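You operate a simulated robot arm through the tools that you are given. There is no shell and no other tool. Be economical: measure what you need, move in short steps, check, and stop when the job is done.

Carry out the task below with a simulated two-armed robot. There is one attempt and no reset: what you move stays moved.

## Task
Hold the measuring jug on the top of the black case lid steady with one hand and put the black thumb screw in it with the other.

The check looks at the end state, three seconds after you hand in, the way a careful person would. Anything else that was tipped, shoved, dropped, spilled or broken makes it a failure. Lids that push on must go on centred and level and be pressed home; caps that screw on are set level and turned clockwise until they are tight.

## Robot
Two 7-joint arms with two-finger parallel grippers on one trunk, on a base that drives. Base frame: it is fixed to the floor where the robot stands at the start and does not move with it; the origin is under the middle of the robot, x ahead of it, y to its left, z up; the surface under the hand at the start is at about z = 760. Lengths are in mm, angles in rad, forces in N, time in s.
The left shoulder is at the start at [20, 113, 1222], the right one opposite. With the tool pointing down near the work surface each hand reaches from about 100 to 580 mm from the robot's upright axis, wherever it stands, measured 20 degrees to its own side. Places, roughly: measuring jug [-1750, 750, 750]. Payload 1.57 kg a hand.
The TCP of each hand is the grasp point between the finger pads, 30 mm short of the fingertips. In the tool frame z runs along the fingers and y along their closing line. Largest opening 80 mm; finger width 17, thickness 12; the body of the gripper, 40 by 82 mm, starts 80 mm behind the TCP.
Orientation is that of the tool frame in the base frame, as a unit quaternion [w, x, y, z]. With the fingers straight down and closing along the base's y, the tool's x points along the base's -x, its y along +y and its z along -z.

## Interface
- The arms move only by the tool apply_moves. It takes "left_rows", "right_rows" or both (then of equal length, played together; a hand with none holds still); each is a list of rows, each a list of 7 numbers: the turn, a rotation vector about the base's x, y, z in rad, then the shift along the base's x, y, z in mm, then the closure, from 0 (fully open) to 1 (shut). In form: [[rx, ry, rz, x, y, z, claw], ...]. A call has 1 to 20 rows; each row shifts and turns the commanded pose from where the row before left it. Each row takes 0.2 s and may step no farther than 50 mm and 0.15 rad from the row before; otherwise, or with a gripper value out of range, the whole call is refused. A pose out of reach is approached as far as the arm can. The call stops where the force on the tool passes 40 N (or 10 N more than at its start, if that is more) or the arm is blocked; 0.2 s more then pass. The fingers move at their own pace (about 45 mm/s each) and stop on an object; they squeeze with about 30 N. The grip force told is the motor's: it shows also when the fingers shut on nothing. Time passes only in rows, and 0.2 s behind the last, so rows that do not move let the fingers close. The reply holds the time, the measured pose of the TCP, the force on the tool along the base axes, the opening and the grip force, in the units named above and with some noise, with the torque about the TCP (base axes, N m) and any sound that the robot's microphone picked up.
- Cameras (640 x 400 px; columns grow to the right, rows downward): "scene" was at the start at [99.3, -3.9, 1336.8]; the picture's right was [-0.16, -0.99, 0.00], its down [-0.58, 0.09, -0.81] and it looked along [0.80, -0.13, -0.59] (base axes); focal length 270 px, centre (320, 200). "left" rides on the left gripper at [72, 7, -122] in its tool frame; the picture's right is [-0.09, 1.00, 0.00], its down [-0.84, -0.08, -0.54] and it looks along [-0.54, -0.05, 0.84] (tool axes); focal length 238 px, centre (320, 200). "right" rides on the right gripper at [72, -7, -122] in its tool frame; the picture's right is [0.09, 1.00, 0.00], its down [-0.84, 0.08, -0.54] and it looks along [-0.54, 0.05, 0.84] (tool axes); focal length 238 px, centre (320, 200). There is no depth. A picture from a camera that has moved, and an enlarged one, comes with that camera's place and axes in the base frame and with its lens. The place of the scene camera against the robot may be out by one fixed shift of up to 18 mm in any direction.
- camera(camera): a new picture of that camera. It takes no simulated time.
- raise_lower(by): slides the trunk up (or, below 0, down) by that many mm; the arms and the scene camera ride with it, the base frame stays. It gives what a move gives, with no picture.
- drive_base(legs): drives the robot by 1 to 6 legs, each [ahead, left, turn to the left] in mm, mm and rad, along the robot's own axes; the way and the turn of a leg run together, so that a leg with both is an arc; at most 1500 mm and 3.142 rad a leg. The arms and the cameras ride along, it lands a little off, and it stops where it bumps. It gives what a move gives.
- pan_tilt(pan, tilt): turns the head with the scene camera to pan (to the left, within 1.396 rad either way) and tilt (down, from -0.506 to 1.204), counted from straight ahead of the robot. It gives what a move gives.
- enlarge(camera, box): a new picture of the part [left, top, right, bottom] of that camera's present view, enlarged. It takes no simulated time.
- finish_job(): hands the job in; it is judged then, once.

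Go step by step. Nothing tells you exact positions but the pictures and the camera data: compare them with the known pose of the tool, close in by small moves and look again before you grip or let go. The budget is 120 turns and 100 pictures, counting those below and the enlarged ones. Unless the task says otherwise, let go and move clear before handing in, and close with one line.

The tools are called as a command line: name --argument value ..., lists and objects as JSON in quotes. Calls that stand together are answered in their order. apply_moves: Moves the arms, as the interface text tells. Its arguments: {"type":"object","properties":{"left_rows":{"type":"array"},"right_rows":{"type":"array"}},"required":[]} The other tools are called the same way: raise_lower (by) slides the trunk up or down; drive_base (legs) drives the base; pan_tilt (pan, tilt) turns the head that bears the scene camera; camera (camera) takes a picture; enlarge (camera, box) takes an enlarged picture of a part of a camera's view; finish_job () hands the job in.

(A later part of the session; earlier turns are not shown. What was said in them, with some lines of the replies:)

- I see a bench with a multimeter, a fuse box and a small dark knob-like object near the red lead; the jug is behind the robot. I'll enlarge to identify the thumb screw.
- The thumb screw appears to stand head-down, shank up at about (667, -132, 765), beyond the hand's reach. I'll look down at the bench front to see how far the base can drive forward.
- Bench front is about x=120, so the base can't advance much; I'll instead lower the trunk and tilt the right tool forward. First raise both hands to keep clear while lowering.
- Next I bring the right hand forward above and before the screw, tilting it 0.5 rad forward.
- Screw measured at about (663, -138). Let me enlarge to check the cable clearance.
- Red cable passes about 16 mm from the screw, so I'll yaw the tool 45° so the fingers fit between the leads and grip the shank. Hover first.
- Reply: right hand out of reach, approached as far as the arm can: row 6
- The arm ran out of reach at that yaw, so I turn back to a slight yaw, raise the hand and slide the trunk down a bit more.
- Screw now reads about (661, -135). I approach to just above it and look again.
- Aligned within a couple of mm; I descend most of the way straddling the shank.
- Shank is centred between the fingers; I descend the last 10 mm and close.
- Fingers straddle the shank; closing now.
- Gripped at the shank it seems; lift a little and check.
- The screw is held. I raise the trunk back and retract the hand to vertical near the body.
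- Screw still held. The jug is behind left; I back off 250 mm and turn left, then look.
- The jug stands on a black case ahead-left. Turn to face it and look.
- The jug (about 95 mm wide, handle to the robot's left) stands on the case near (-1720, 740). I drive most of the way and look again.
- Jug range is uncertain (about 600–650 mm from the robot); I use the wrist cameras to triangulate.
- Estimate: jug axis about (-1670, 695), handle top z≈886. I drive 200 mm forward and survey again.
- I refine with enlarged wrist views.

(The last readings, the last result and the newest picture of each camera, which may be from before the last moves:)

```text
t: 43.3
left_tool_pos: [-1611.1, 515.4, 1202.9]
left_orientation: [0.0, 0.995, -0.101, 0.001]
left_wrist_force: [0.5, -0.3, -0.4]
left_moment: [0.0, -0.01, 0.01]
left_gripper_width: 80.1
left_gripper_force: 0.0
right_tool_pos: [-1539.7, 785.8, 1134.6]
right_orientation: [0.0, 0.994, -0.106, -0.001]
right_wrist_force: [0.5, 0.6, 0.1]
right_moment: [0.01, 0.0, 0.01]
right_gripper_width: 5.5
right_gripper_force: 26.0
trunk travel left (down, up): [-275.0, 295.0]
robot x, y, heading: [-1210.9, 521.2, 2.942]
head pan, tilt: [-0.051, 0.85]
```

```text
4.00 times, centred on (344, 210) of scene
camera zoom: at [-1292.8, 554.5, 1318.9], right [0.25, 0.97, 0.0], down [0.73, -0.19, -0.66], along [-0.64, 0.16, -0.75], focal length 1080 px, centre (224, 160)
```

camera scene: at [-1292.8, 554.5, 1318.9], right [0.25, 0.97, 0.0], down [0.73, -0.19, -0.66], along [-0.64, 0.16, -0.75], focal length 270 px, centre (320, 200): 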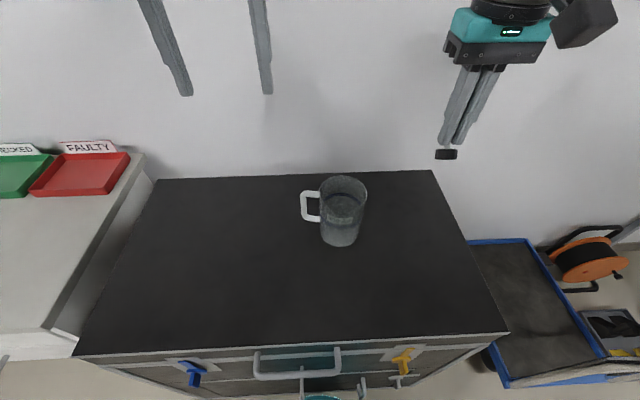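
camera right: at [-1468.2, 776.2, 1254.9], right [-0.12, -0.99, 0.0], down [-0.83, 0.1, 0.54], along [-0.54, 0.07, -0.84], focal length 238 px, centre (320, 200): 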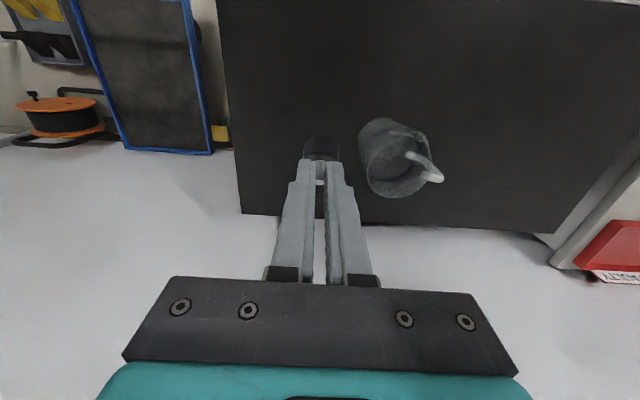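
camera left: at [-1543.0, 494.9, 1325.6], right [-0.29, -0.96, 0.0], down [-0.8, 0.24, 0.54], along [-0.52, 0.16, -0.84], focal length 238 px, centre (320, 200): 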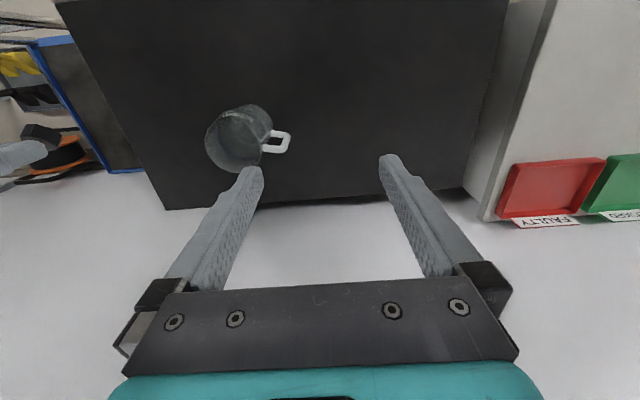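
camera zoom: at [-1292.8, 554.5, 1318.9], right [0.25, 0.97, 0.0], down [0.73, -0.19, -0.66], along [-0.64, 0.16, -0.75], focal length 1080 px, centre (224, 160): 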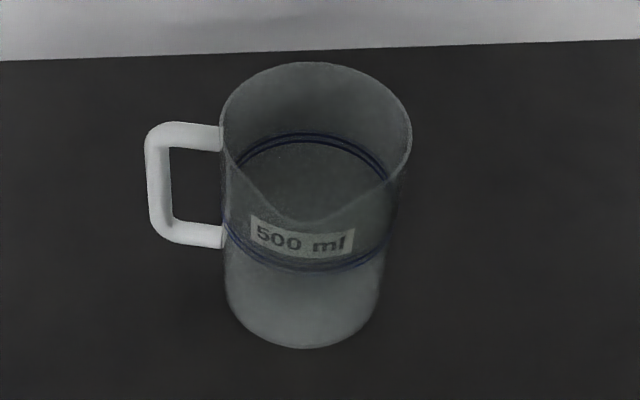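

Triangulation: jug axis ≈(-1637, 681), rim z≈915, handle's vertical bar ≈(-1674, 605) spanning z 820–903, pointing left and a bit forward. I yaw and tilt the left hand to come at the handle from the outside.

apply_moves --left_rows '[[0, 0, -0.1403, -7, 0, -10, 0], [0, 0, -0.1403, -7, 0, -10, 0], [0, 0, -0.1403, -7, 0, -10, 0], [0, 0, -0.1403, -7, 0, -10, 0], [0, 0, -0.1403, -7, 0, -10, 0], [0, 0, -0.1403, -7, 0, -10, 0], [0, 0, -0.1403, -7, 0, -10, 0], [0, 0, -0.1403, -7, 0, -10, 0], [0, 0, -0.1403, -7, 0, -10, 0], [0, 0, -0.1403, -7, 0, -10, 0], [0, 0, -0.1403, -7, 0, -10, 0], [0, 0, -0.1403, -7, 0, -10, 0], [0, 0, -0.1403, -7, 0, -10, 0], [0.1178, -0.0574, 0, 0, 0, -10, 0], [0.1178, -0.0574, 0, 0, 0, -10, 0], [0.1178, -0.0574, 0, 0, 0, -10, 0], [0.1178, -0.0574, 0, 0, 0, -10, 0], [0.1178, -0.0574, 0, 0, 0, -10, 0], [0.1178, -0.0574, 0, 0, 0, -10, 0]]'

camera --camera "left"

camera --camera "scene"

```text
t: 47.3
left_tool_pos: [-1703.4, 516.6, 1013.3]
left_orientation: [0.326, -0.487, 0.784, 0.203]
left_wrist_force: [0.3, 1.2, -0.1]
left_moment: [0.01, 0.02, 0.03]
left_gripper_width: 80.0
left_gripper_force: 0.1
right_tool_pos: [-1540.6, 785.1, 1134.1]
right_orientation: [0.0, 0.994, -0.106, 0.0]
right_wrist_force: [-0.3, -0.3, 0.2]
right_moment: [-0.04, 0.04, 0.0]
right_gripper_width: 5.6
right_gripper_force: 25.6
trunk travel left (down, up): [-275.0, 295.0]
robot x, y, heading: [-1213.2, 526.2, 2.941]
head pan, tilt: [-0.051, 0.85]
```

```text
63 pictures are left
camera left: at [-1770.5, 395.6, 1049.7], right [-0.87, 0.5, 0.07], down [0.16, 0.15, 0.98], along [0.47, 0.86, -0.21], focal length 238 px, centre (320, 200)
```

left: 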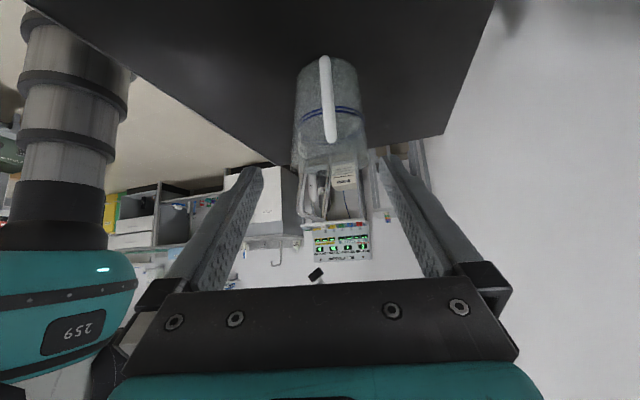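

```text
62 pictures are left
camera scene: at [-1293.0, 554.3, 1318.8], right [0.25, 0.97, 0.0], down [0.73, -0.19, -0.66], along [-0.64, 0.16, -0.75], focal length 270 px, centre (320, 200)
```

scene: 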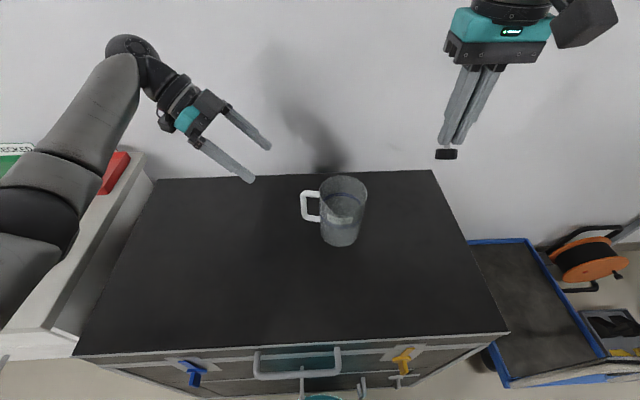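

The left hand looks squarely along the handle plane. I lower to the pre-grasp height and re-measure.

apply_moves --left_rows '[[0, 0, 0, 0, 0, -25, 0], [0, 0, 0, 0, 0, -25, 0], [0, 0, 0, 0, 5, -20, 0]]'

camera --camera "left"

enlarge --camera "scene" --box '[180, 80, 404, 220]'

```text
t: 48.1
left_tool_pos: [-1703.1, 522.7, 940.2]
left_orientation: [0.325, -0.489, 0.784, 0.202]
left_wrist_force: [0.0, -0.2, -0.9]
left_moment: [0.01, -0.04, 0.0]
left_gripper_width: 80.1
left_gripper_force: 0.2
right_tool_pos: [-1541.2, 786.3, 1134.2]
right_orientation: [0.0, 0.994, -0.105, 0.0]
right_wrist_force: [-0.1, -0.4, -0.1]
right_moment: [-0.02, 0.0, 0.01]
right_gripper_width: 5.5
right_gripper_force: 26.1
trunk travel left (down, up): [-275.0, 295.0]
robot x, y, heading: [-1209.3, 526.9, 2.941]
head pan, tilt: [-0.051, 0.85]
```

```text
61 pictures are left
camera left: at [-1771.1, 401.5, 976.4], right [-0.87, 0.5, 0.07], down [0.16, 0.15, 0.98], along [0.47, 0.85, -0.21], focal length 238 px, centre (320, 200)
```

left: 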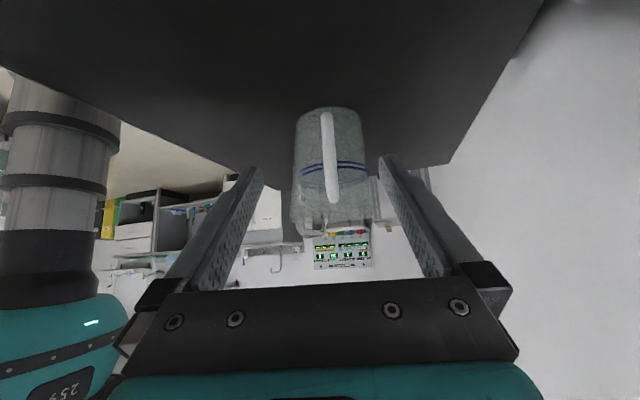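

```text
2.86 times, centred on (292, 150) of scene
camera zoom: at [-1292.9, 554.6, 1318.8], right [0.25, 0.97, 0.0], down [0.73, -0.19, -0.66], along [-0.64, 0.16, -0.75], focal length 771 px, centre (400, 343)
```

zoom: 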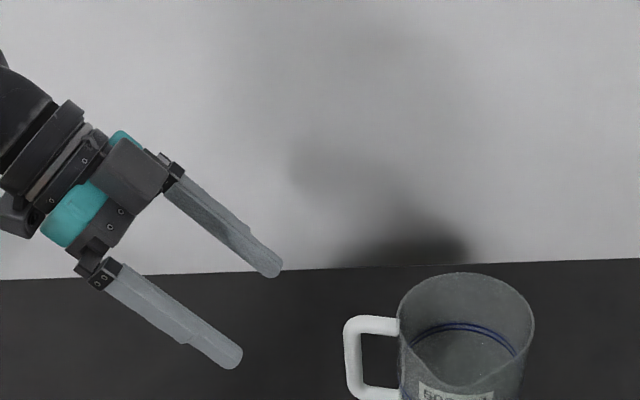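

Refined: handle bar axis ≈(-1671, 608), z 832–917. I move in about 60 % and look.

apply_moves --left_rows '[[0, 0, 0, 6, 16, -15, 0], [0, 0, 0, 6, 16, -15, 0], [0, 0, 0, 6, 16, -13, 0]]'

camera --camera "left"

enlarge --camera "scene" --box '[220, 140, 380, 240]'

```text
t: 48.9
left_tool_pos: [-1684.0, 568.6, 897.6]
left_orientation: [0.324, -0.489, 0.784, 0.203]
left_wrist_force: [0.1, 0.0, -0.9]
left_moment: [0.0, -0.02, 0.04]
left_gripper_width: 79.7
left_gripper_force: 0.1
right_tool_pos: [-1540.4, 785.9, 1134.4]
right_orientation: [0.001, 0.994, -0.107, -0.001]
right_wrist_force: [0.0, 0.2, -0.6]
right_moment: [0.04, 0.0, 0.0]
right_gripper_width: 5.7
right_gripper_force: 25.7
trunk travel left (down, up): [-275.0, 295.0]
robot x, y, heading: [-1213.7, 522.4, 2.94]
head pan, tilt: [-0.051, 0.85]
```

```text
59 pictures are left
camera left: at [-1751.3, 448.8, 933.5], right [-0.87, 0.5, 0.07], down [0.16, 0.15, 0.97], along [0.47, 0.85, -0.21], focal length 238 px, centre (320, 200)
```

left: 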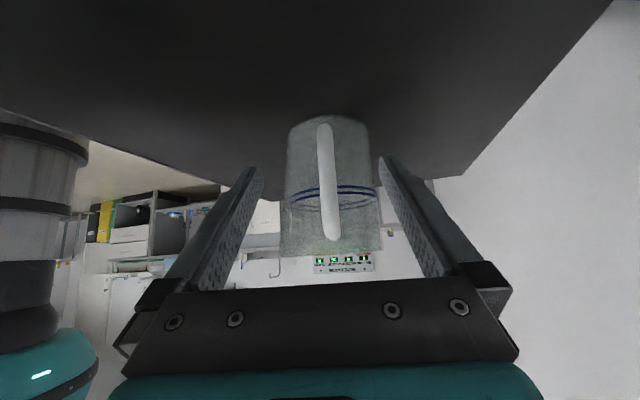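

```text
4.00 times, centred on (300, 190) of scene
camera zoom: at [-1292.8, 554.7, 1318.8], right [0.25, 0.97, 0.0], down [0.73, -0.19, -0.66], along [-0.64, 0.16, -0.75], focal length 1080 px, centre (400, 240)
```

zoom: 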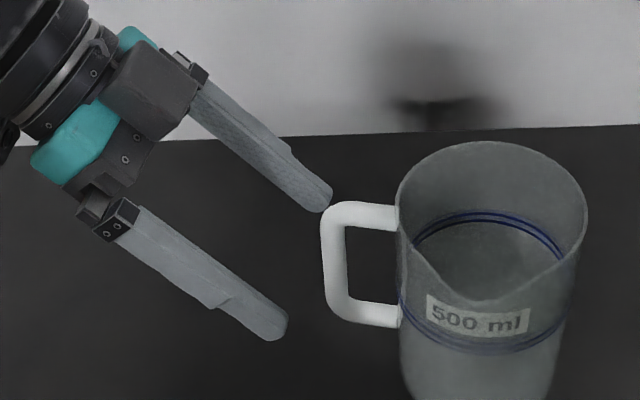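

Aligned; I move in the remaining ~40 mm so the bar sits between the pads.

apply_moves --left_rows '[[0, 0, 0, 4, 13, -5, 0], [0, 0, 0, 4, 12, -5, 0], [0, 0, 0, 4, 12, -4, 0]]'

camera --camera "left"

enlarge --camera "scene" --box '[220, 140, 380, 240]'

```text
t: 49.7
left_tool_pos: [-1672.2, 607.8, 886.5]
left_orientation: [0.324, -0.489, 0.784, 0.202]
left_wrist_force: [0.0, -0.2, -0.2]
left_moment: [-0.01, 0.0, 0.0]
left_gripper_width: 79.9
left_gripper_force: 0.1
right_tool_pos: [-1540.5, 785.2, 1134.6]
right_orientation: [0.001, 0.994, -0.106, -0.001]
right_wrist_force: [-0.2, 0.1, 0.0]
right_moment: [0.02, 0.0, 0.01]
right_gripper_width: 5.6
right_gripper_force: 26.2
trunk travel left (down, up): [-275.0, 295.0]
robot x, y, heading: [-1212.5, 522.2, 2.941]
head pan, tilt: [-0.051, 0.85]
```

```text
57 pictures are left
camera left: at [-1740.0, 487.3, 922.0], right [-0.87, 0.5, 0.07], down [0.16, 0.15, 0.98], along [0.47, 0.85, -0.21], focal length 238 px, centre (320, 200)
```

left: 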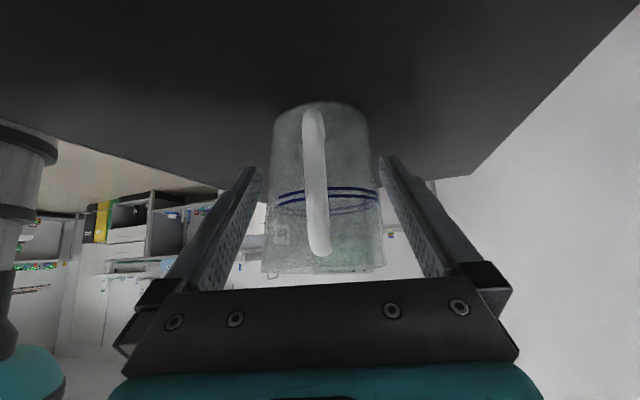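

```text
4.00 times, centred on (300, 190) of scene
camera zoom: at [-1292.8, 554.7, 1318.8], right [0.25, 0.97, 0.0], down [0.73, -0.19, -0.66], along [-0.64, 0.16, -0.75], focal length 1080 px, centre (400, 240)
```

zoom: 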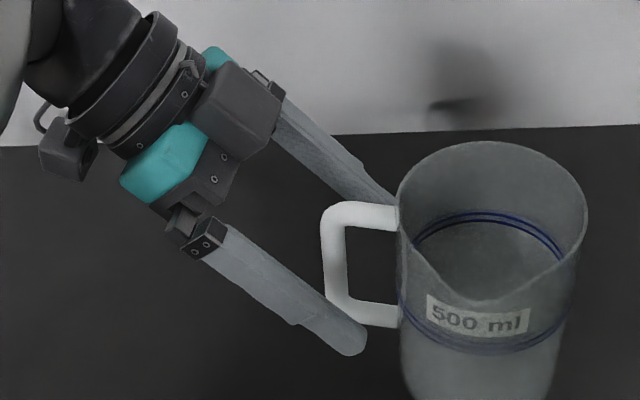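

Bar is nearly centred between the pads. Small correction, then partial closing to check centring.

apply_moves --left_rows '[[0, 0, 0, 4, 3.5, -2, 0.3], [0, 0, 0, 0, 0, 0, 0.6], [0, 0, 0, 0, 0, 0, 0.6], [0, 0, 0, 0, 0, 0, 0.6]]'

enlarge --camera "left" --box '[220, 90, 420, 290]'

enlarge --camera "scene" --box '[220, 140, 380, 240]'

```text
t: 50.7
left_tool_pos: [-1668.1, 611.3, 883.6]
left_orientation: [0.326, -0.489, 0.783, 0.203]
left_wrist_force: [0.0, 0.1, -0.1]
left_moment: [0.01, -0.01, -0.01]
left_gripper_width: 32.0
left_gripper_force: 0.0
right_tool_pos: [-1540.7, 784.7, 1134.2]
right_orientation: [-0.001, 0.994, -0.106, -0.001]
right_wrist_force: [0.7, -0.9, 0.9]
right_moment: [0.01, -0.01, -0.01]
right_gripper_width: 5.9
right_gripper_force: 25.5
trunk travel left (down, up): [-275.0, 295.0]
robot x, y, heading: [-1207.9, 522.0, 2.938]
head pan, tilt: [-0.051, 0.85]
```

```text
2.00 times, centred on (320, 190) of left
camera zoom: at [-1735.8, 490.6, 919.6], right [-0.87, 0.5, 0.07], down [0.16, 0.15, 0.98], along [0.47, 0.85, -0.21], focal length 477 px, centre (320, 220)
```

zoom: 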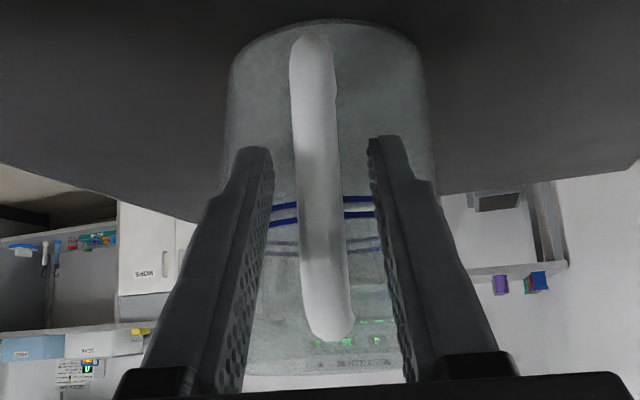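

```text
4.00 times, centred on (300, 190) of scene
camera zoom: at [-1292.8, 554.5, 1318.8], right [0.25, 0.97, 0.0], down [0.73, -0.19, -0.66], along [-0.64, 0.16, -0.75], focal length 1080 px, centre (400, 240)
```

zoom: 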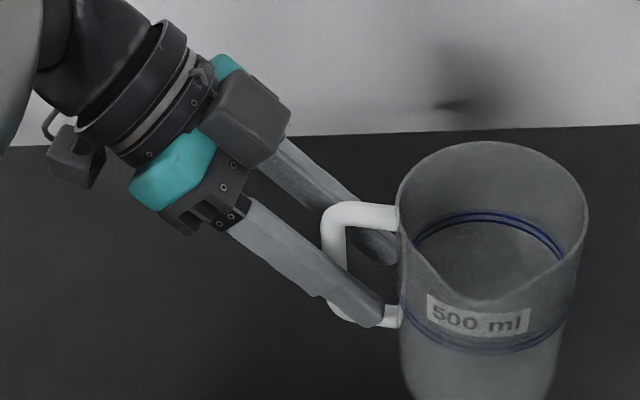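

Bar is centred within about 1 mm and the roll is fine. Closing on the handle.

apply_moves --left_rows '[[0, 0, 0, 0.8, -0.5, 0, 0.7], [0, 0, 0, 0, 0, 0, 0.8], [0, 0, 0, 0, 0, 0, 0.9], [0, 0, 0, 0, 0, 0, 1], [0, 0, 0, 0, 0, 0, 1]]'

camera --camera "left"

enlarge --camera "scene" --box '[240, 140, 400, 260]'

camera --camera "right"

```text
t: 51.9
left_tool_pos: [-1668.6, 609.8, 884.2]
left_orientation: [0.325, -0.489, 0.784, 0.203]
left_wrist_force: [1.3, 0.2, -0.1]
left_moment: [0.01, -0.02, -0.02]
left_gripper_width: 12.4
left_gripper_force: 29.3
right_tool_pos: [-1540.1, 786.1, 1135.0]
right_orientation: [0.0, 0.994, -0.107, 0.0]
right_wrist_force: [0.3, -0.1, 0.2]
right_moment: [-0.03, -0.01, -0.02]
right_gripper_width: 6.0
right_gripper_force: 25.7
trunk travel left (down, up): [-275.0, 295.0]
robot x, y, heading: [-1211.5, 524.6, 2.938]
head pan, tilt: [-0.051, 0.85]
```

```text
53 pictures are left
camera left: at [-1735.1, 489.6, 920.0], right [-0.87, 0.5, 0.07], down [0.16, 0.15, 0.98], along [0.47, 0.85, -0.21], focal length 238 px, centre (320, 200)
```

left: 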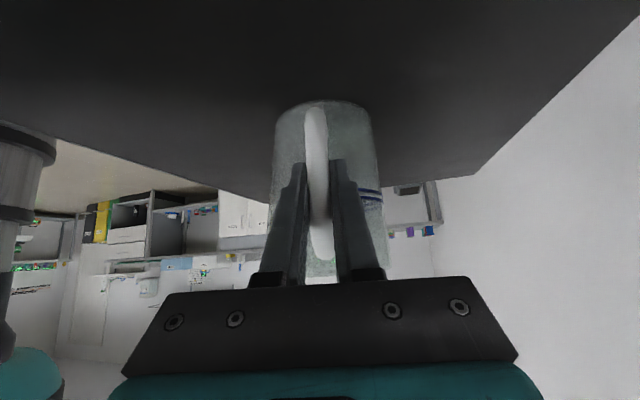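

```text
3.33 times, centred on (320, 200) of scene
camera zoom: at [-1292.8, 554.5, 1318.8], right [0.25, 0.97, 0.0], down [0.73, -0.19, -0.66], along [-0.64, 0.16, -0.75], focal length 900 px, centre (320, 200)
```

zoom: 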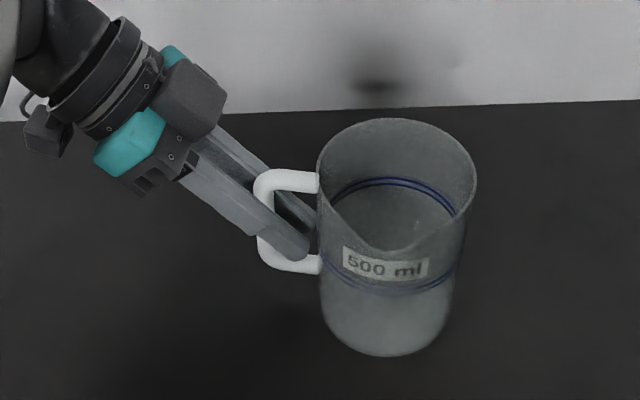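

```text
51 pictures are left
camera right: at [-1468.2, 776.2, 1255.0], right [-0.12, -0.99, 0.0], down [-0.83, 0.1, 0.54], along [-0.54, 0.07, -0.84], focal length 238 px, centre (320, 200)
```

right: 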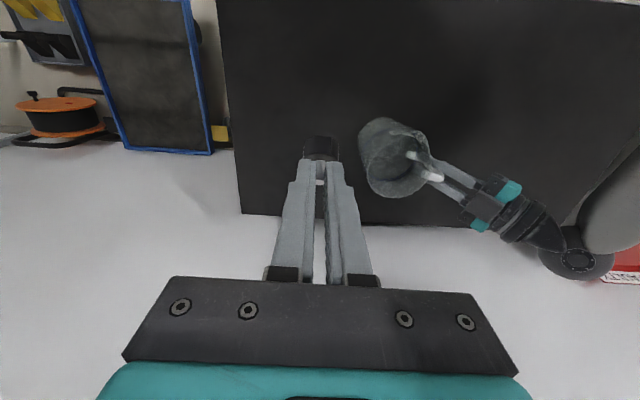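

The left hand holds the handle firmly without disturbing the jug. Now the right hand goes over the jug opening.

apply_moves --right_rows '[[0, 0, 0, -24, -25.5, -10, 1], [0, 0, 0, -24, -25.5, -15, 1], [0, 0, 0, -24, -25.5, -35, 1], [0, 0, 0, -24, -25.5, -40, 1]]'

camera --camera "right"

camera --camera "scene"

camera --camera "left"

```text
refused: row 4 steps farther than a row can; nothing moved
```

```text
50 pictures are left
camera right: at [-1468.2, 776.2, 1255.0], right [-0.12, -0.99, 0.0], down [-0.83, 0.1, 0.54], along [-0.54, 0.07, -0.84], focal length 238 px, centre (320, 200)
```

right: 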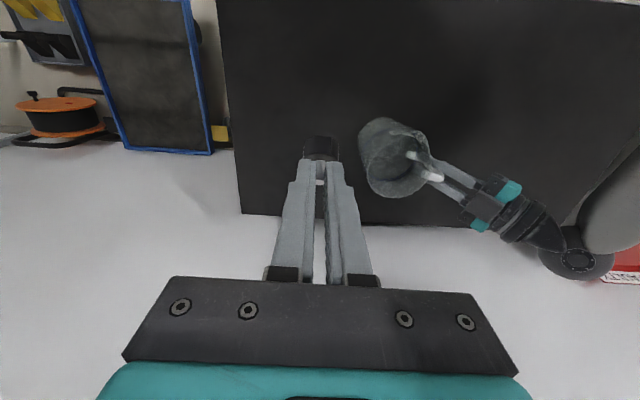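

```text
49 pictures are left
camera scene: at [-1292.8, 554.5, 1318.8], right [0.25, 0.97, 0.0], down [0.73, -0.19, -0.66], along [-0.64, 0.16, -0.75], focal length 270 px, centre (320, 200)
```

scene: 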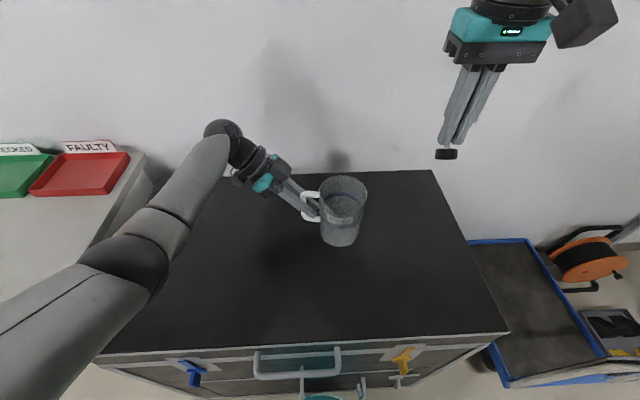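

```text
48 pictures are left
camera left: at [-1735.1, 489.6, 920.0], right [-0.87, 0.5, 0.07], down [0.16, 0.15, 0.98], along [0.47, 0.85, -0.21], focal length 238 px, centre (320, 200)
```

left: 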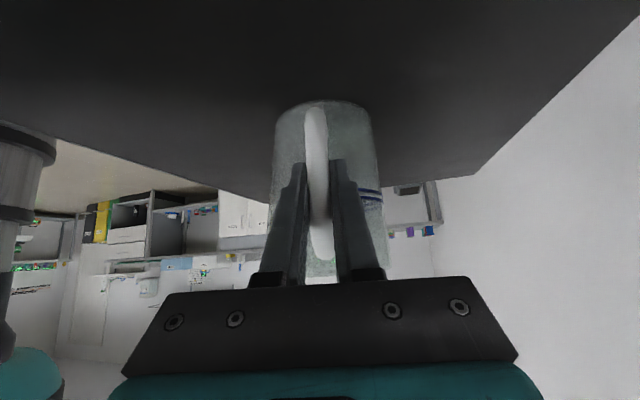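

Nothing moved (a row was too long); I repeat with shorter steps.

apply_moves --right_rows '[[0, 0, 0, -24, -25.5, -10, 1], [0, 0, 0, -24, -25.5, -15, 1], [0, 0, 0, -24, -25.5, -20, 1], [0, 0, 0, -24, -25.5, -25, 1], [0, 0, 0, 0, 0, -30, 1]]'

camera --camera "right"

camera --camera "scene"

```text
t: 53.1
left_tool_pos: [-1668.0, 610.2, 884.3]
left_orientation: [0.325, -0.489, 0.784, 0.202]
left_wrist_force: [-0.6, -0.3, 1.5]
left_moment: [0.12, -0.07, -0.01]
left_gripper_width: 12.3
left_gripper_force: 29.4
right_tool_pos: [-1639.0, 683.2, 1034.0]
right_orientation: [0.0, 0.994, -0.106, -0.001]
right_wrist_force: [-0.5, 1.2, -0.2]
right_moment: [0.02, -0.04, 0.0]
right_gripper_width: 5.9
right_gripper_force: 26.2
trunk travel left (down, up): [-275.0, 295.0]
robot x, y, heading: [-1211.8, 521.5, 2.942]
head pan, tilt: [-0.051, 0.85]
```

```text
47 pictures are left
camera right: at [-1566.9, 673.1, 1154.8], right [-0.12, -0.99, 0.0], down [-0.83, 0.1, 0.54], along [-0.54, 0.07, -0.84], focal length 238 px, centre (320, 200)
```

right: 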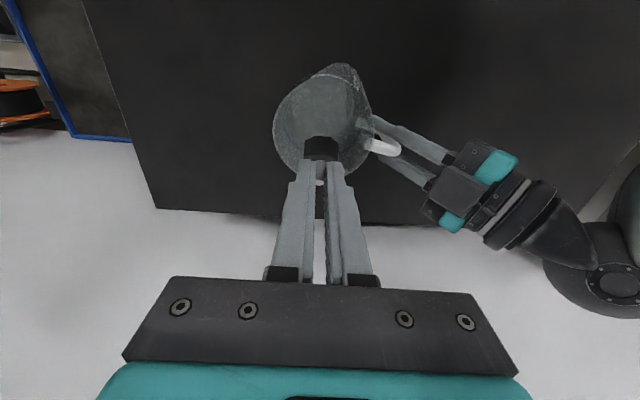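

```text
46 pictures are left
camera scene: at [-1292.8, 554.8, 1318.8], right [0.25, 0.97, 0.0], down [0.73, -0.19, -0.66], along [-0.64, 0.16, -0.75], focal length 270 px, centre (320, 200)
```

scene: 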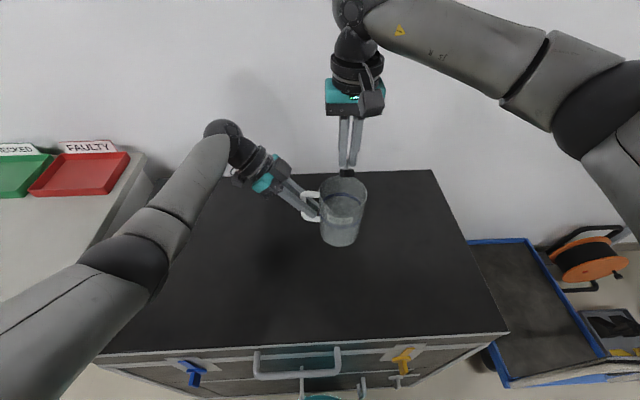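

enlarge --camera "right" --box '[256, 50, 416, 190]'

enlarge --camera "scene" --box '[270, 100, 430, 260]'

```text
2.86 times, centred on (336, 120) of right
camera zoom: at [-1566.9, 673.1, 1154.8], right [-0.12, -0.99, 0.0], down [-0.83, 0.1, 0.54], along [-0.54, 0.07, -0.84], focal length 681 px, centre (274, 429)
```

zoom: 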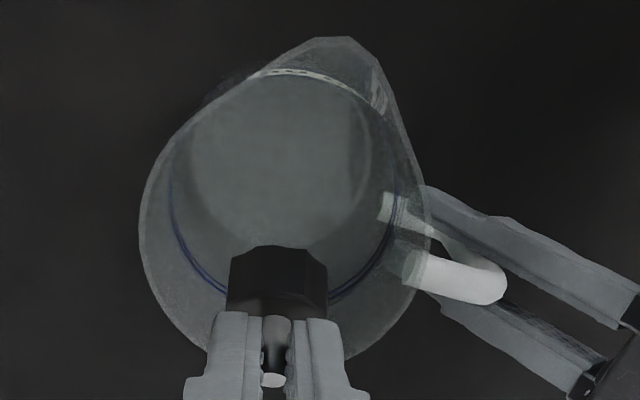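

```text
2.50 times, centred on (350, 180) of scene
camera zoom: at [-1292.8, 554.8, 1318.8], right [0.25, 0.97, 0.0], down [0.73, -0.19, -0.66], along [-0.64, 0.16, -0.75], focal length 675 px, centre (245, 250)
```

zoom: 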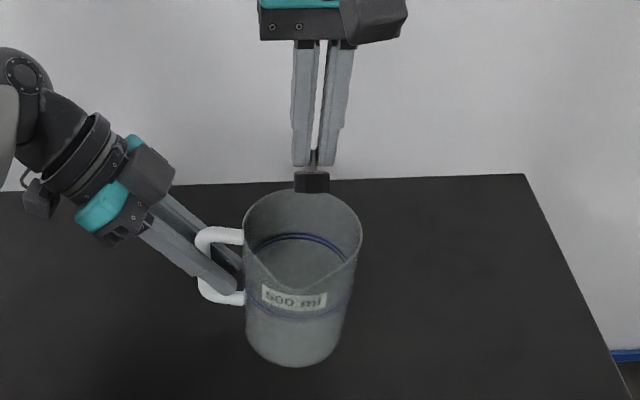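

Rim centre measured ≈(-1637, 678). I centre and lower the screw into the jug.

apply_moves --right_rows '[[0, 0, 0, 2, -5, 0, 1], [0, 0, 0, 0, 0, -25, 1], [0, 0, 0, 0, 0, -25, 1], [0, 0, 0, 0, 0, -25, 1]]'

camera --camera "right"

enlarge --camera "scene" --box '[270, 100, 430, 260]'

```text
t: 54.1
left_tool_pos: [-1666.7, 611.3, 884.1]
left_orientation: [0.325, -0.488, 0.784, 0.202]
left_wrist_force: [1.0, -0.4, 0.1]
left_moment: [-0.01, 0.0, -0.02]
left_gripper_width: 12.2
left_gripper_force: 29.6
right_tool_pos: [-1635.0, 679.6, 957.8]
right_orientation: [0.0, 0.994, -0.106, -0.001]
right_wrist_force: [0.1, 0.7, 0.1]
right_moment: [0.01, -0.02, -0.02]
right_gripper_width: 5.7
right_gripper_force: 25.6
trunk travel left (down, up): [-275.0, 295.0]
robot x, y, heading: [-1210.2, 523.4, 2.939]
head pan, tilt: [-0.051, 0.85]
```

```text
43 pictures are left
camera right: at [-1562.9, 669.3, 1077.6], right [-0.12, -0.99, 0.0], down [-0.83, 0.1, 0.54], along [-0.54, 0.07, -0.84], focal length 238 px, centre (320, 200)
```

right: 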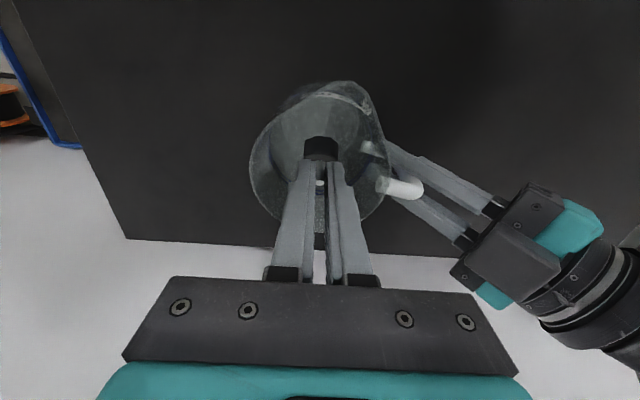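

```text
2.50 times, centred on (350, 180) of scene
camera zoom: at [-1292.8, 554.5, 1318.8], right [0.25, 0.97, 0.0], down [0.73, -0.19, -0.66], along [-0.64, 0.16, -0.75], focal length 675 px, centre (245, 250)
```

zoom: 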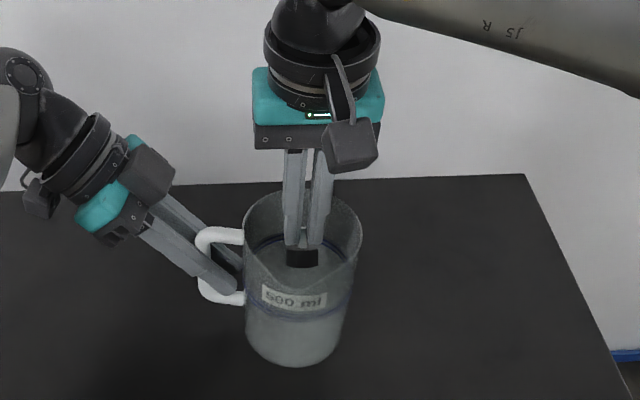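

The screw is centred inside the rim; I lower another 80 mm.

apply_moves --right_rows '[[0, 0, 0, 0, 0, -20, 1], [0, 0, 0, 0, 0, -20, 1], [0, 0, 0, 0, 0, -20, 1], [0, 0, 0, 0, 0, -20, 1]]'

camera --camera "right"

enlarge --camera "scene" --box '[270, 100, 430, 260]'

```text
t: 55.1
left_tool_pos: [-1667.8, 611.0, 883.3]
left_orientation: [0.325, -0.489, 0.784, 0.202]
left_wrist_force: [-0.3, 0.0, 0.7]
left_moment: [-0.05, -0.02, -0.02]
left_gripper_width: 12.1
left_gripper_force: 29.6
right_tool_pos: [-1633.1, 680.2, 877.6]
right_orientation: [0.0, 0.994, -0.107, -0.001]
right_wrist_force: [-0.3, 0.4, 0.5]
right_moment: [0.02, -0.01, 0.03]
right_gripper_width: 5.6
right_gripper_force: 25.5
trunk travel left (down, up): [-275.0, 295.0]
robot x, y, heading: [-1213.8, 527.8, 2.939]
head pan, tilt: [-0.051, 0.85]
```

```text
41 pictures are left
camera right: at [-1561.4, 670.5, 998.6], right [-0.12, -0.99, 0.0], down [-0.83, 0.1, 0.54], along [-0.54, 0.07, -0.84], focal length 238 px, centre (320, 200)
```

right: 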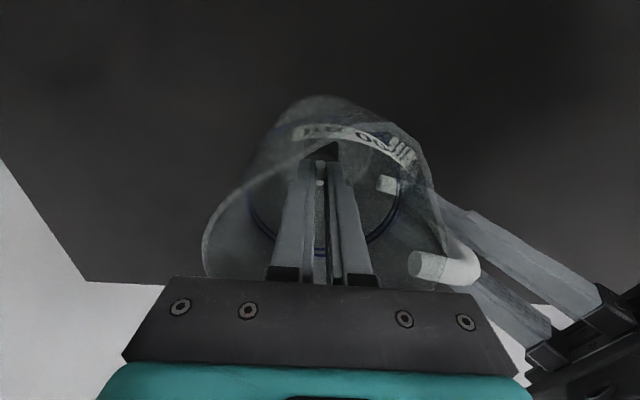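

```text
2.50 times, centred on (350, 180) of scene
camera zoom: at [-1292.8, 554.5, 1318.8], right [0.25, 0.97, 0.0], down [0.73, -0.19, -0.66], along [-0.64, 0.16, -0.75], focal length 675 px, centre (245, 250)
```

zoom: 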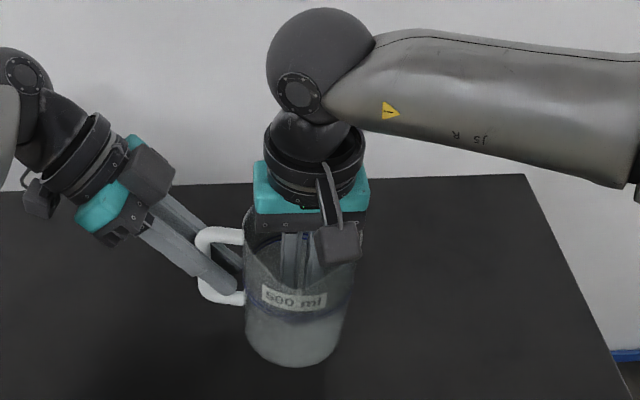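

Fingers are well inside with no contact; release the screw with a partial opening.

apply_moves --right_rows '[[0, 0, 0, 0, 0, 0, 0.8], [0, 0, 0, 0, 0, 0, 0.7], [0, 0, 0, 0, 0, 0, 0.7], [0, 0, 0, 0, 0, 0, 0.7]]'

enlarge --camera "right" --box '[220, 90, 420, 290]'

```text
t: 56.1
left_tool_pos: [-1668.2, 610.5, 884.1]
left_orientation: [0.325, -0.488, 0.784, 0.201]
left_wrist_force: [0.0, 0.9, -0.1]
left_moment: [-0.02, 0.0, -0.02]
left_gripper_width: 12.2
left_gripper_force: 29.4
right_tool_pos: [-1633.8, 679.3, 877.8]
right_orientation: [0.0, 0.994, -0.106, -0.001]
right_wrist_force: [-0.7, -0.7, 0.0]
right_moment: [-0.01, -0.02, 0.0]
right_gripper_width: 23.9
right_gripper_force: 0.0
trunk travel left (down, up): [-275.0, 295.0]
robot x, y, heading: [-1210.0, 523.2, 2.937]
head pan, tilt: [-0.051, 0.85]
```

```text
2.00 times, centred on (320, 190) of right
camera zoom: at [-1561.4, 670.4, 998.9], right [-0.12, -0.99, 0.0], down [-0.83, 0.1, 0.54], along [-0.54, 0.07, -0.84], focal length 477 px, centre (320, 220)
```

zoom: 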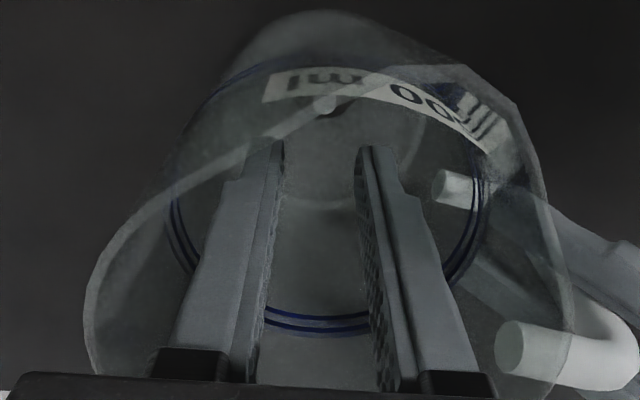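

The screw has dropped to the jug bottom. Lift the right hand straight out and away, then check.

apply_moves --right_rows '[[0, 0, 0, 0, 0, 25, 0.7], [0, 0, 0, 0, 0, 30, 0.7], [0, 0, 0, 0, 0, 35, 0.7], [0, 0, 0, 0, 0, 40, 0.7], [0, 0, 0, 0, 0, 40, 0.7], [0, 0, 0, 15, 25, 30, 0.7], [0, 0, 0, 15, 25, 30, 0.7]]'

camera --camera "right"

enlarge --camera "scene" --box '[270, 100, 430, 260]'

```text
t: 57.7
left_tool_pos: [-1667.5, 611.0, 884.0]
left_orientation: [0.325, -0.489, 0.784, 0.202]
left_wrist_force: [0.4, 0.4, -0.1]
left_moment: [-0.03, 0.03, -0.02]
left_gripper_width: 12.2
left_gripper_force: 29.3
right_tool_pos: [-1602.9, 728.8, 1112.6]
right_orientation: [0.0, 0.995, -0.105, -0.001]
right_wrist_force: [-0.8, 0.4, -0.3]
right_moment: [0.0, -0.01, 0.0]
right_gripper_width: 24.2
right_gripper_force: 0.0
trunk travel left (down, up): [-275.0, 295.0]
robot x, y, heading: [-1209.8, 523.7, 2.941]
head pan, tilt: [-0.051, 0.85]
```

```text
38 pictures are left
camera right: at [-1530.1, 718.9, 1232.6], right [-0.12, -0.99, 0.0], down [-0.83, 0.1, 0.54], along [-0.54, 0.07, -0.84], focal length 238 px, centre (320, 200)
```

right: 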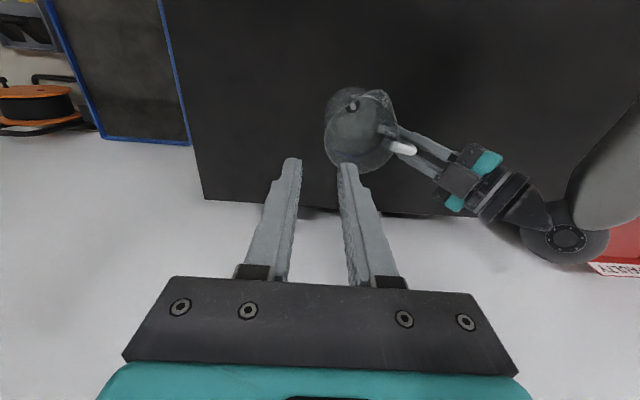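

```text
2.50 times, centred on (350, 180) of scene
camera zoom: at [-1292.4, 554.8, 1318.8], right [0.25, 0.97, 0.0], down [0.73, -0.19, -0.66], along [-0.64, 0.16, -0.75], focal length 675 px, centre (245, 250)
```

zoom: 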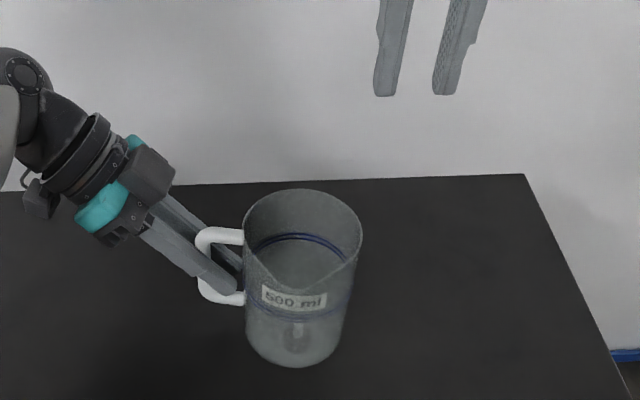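

The screw is in the jug. Now open the left hand and back out along its approach line.

apply_moves --left_rows '[[0, 0, 0, 0, 0, 0, 0.7], [0, 0, 0, 0, 0, 0, 0.4], [0, 0, 0, 0, 0, 0, 0.2], [0, 0, 0, 0, 0, 0, 0.2], [0, 0, 0, -4, -10, 6, 0.2], [0, 0, 0, -8, -19, 14, 0.2], [0, 0, 0, -9, -21, 18, 0.2], [0, 0, 0, -9, -21, 20, 0.2], [0, 0, 0, -9, -21, 25, 0.2]]'

camera --camera "scene"

enlarge --camera "right" --box '[290, 70, 450, 190]'

```text
t: 59.7
left_tool_pos: [-1704.2, 516.8, 965.8]
left_orientation: [0.325, -0.489, 0.783, 0.203]
left_wrist_force: [1.3, 0.0, 0.2]
left_moment: [0.0, 0.01, -0.05]
left_gripper_width: 64.2
left_gripper_force: 0.1
right_tool_pos: [-1603.4, 729.6, 1110.7]
right_orientation: [0.0, 0.994, -0.106, -0.001]
right_wrist_force: [-0.3, 0.5, 0.6]
right_moment: [-0.01, 0.01, 0.01]
right_gripper_width: 24.2
right_gripper_force: 0.1
trunk travel left (down, up): [-275.0, 295.0]
robot x, y, heading: [-1213.0, 524.8, 2.937]
head pan, tilt: [-0.051, 0.85]
```

```text
36 pictures are left
camera scene: at [-1292.8, 554.3, 1318.8], right [0.25, 0.97, 0.0], down [0.73, -0.19, -0.66], along [-0.64, 0.16, -0.75], focal length 270 px, centre (320, 200)
```

scene: 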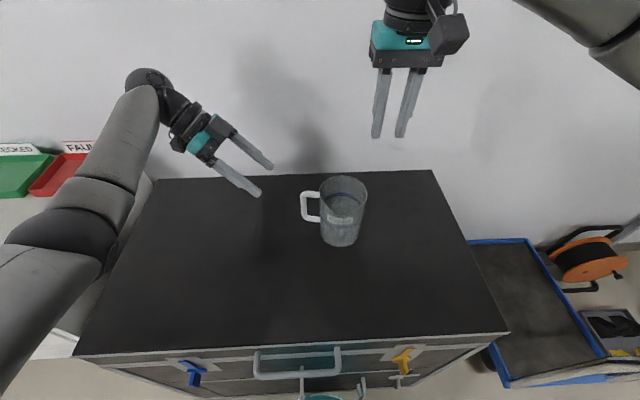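

```text
3.33 times, centred on (370, 130) of right
camera zoom: at [-1530.7, 718.2, 1232.1], right [-0.12, -0.99, 0.0], down [-0.83, 0.1, 0.54], along [-0.54, 0.07, -0.84], focal length 794 px, centre (153, 433)
```

zoom: 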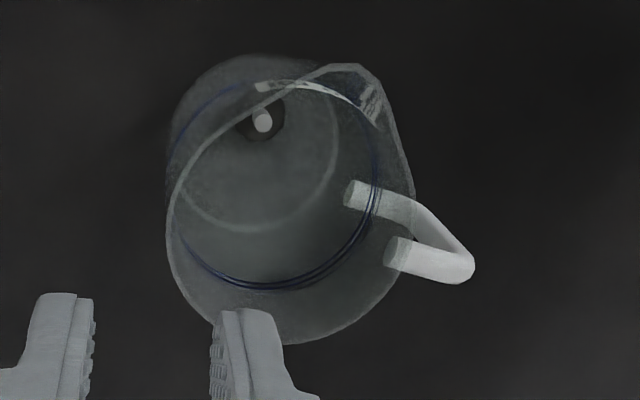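

The jug stands upright where it was with the screw in its bottom, and both hands are clear. I hand in.

finish_job

```text
The job is handed in.
```

The black thumb screw is in the measuring jug. The left hand held the jug by its handle while the right hand lowered the screw in. The jug is upright on the case lid, and both hands have let go and are clear.
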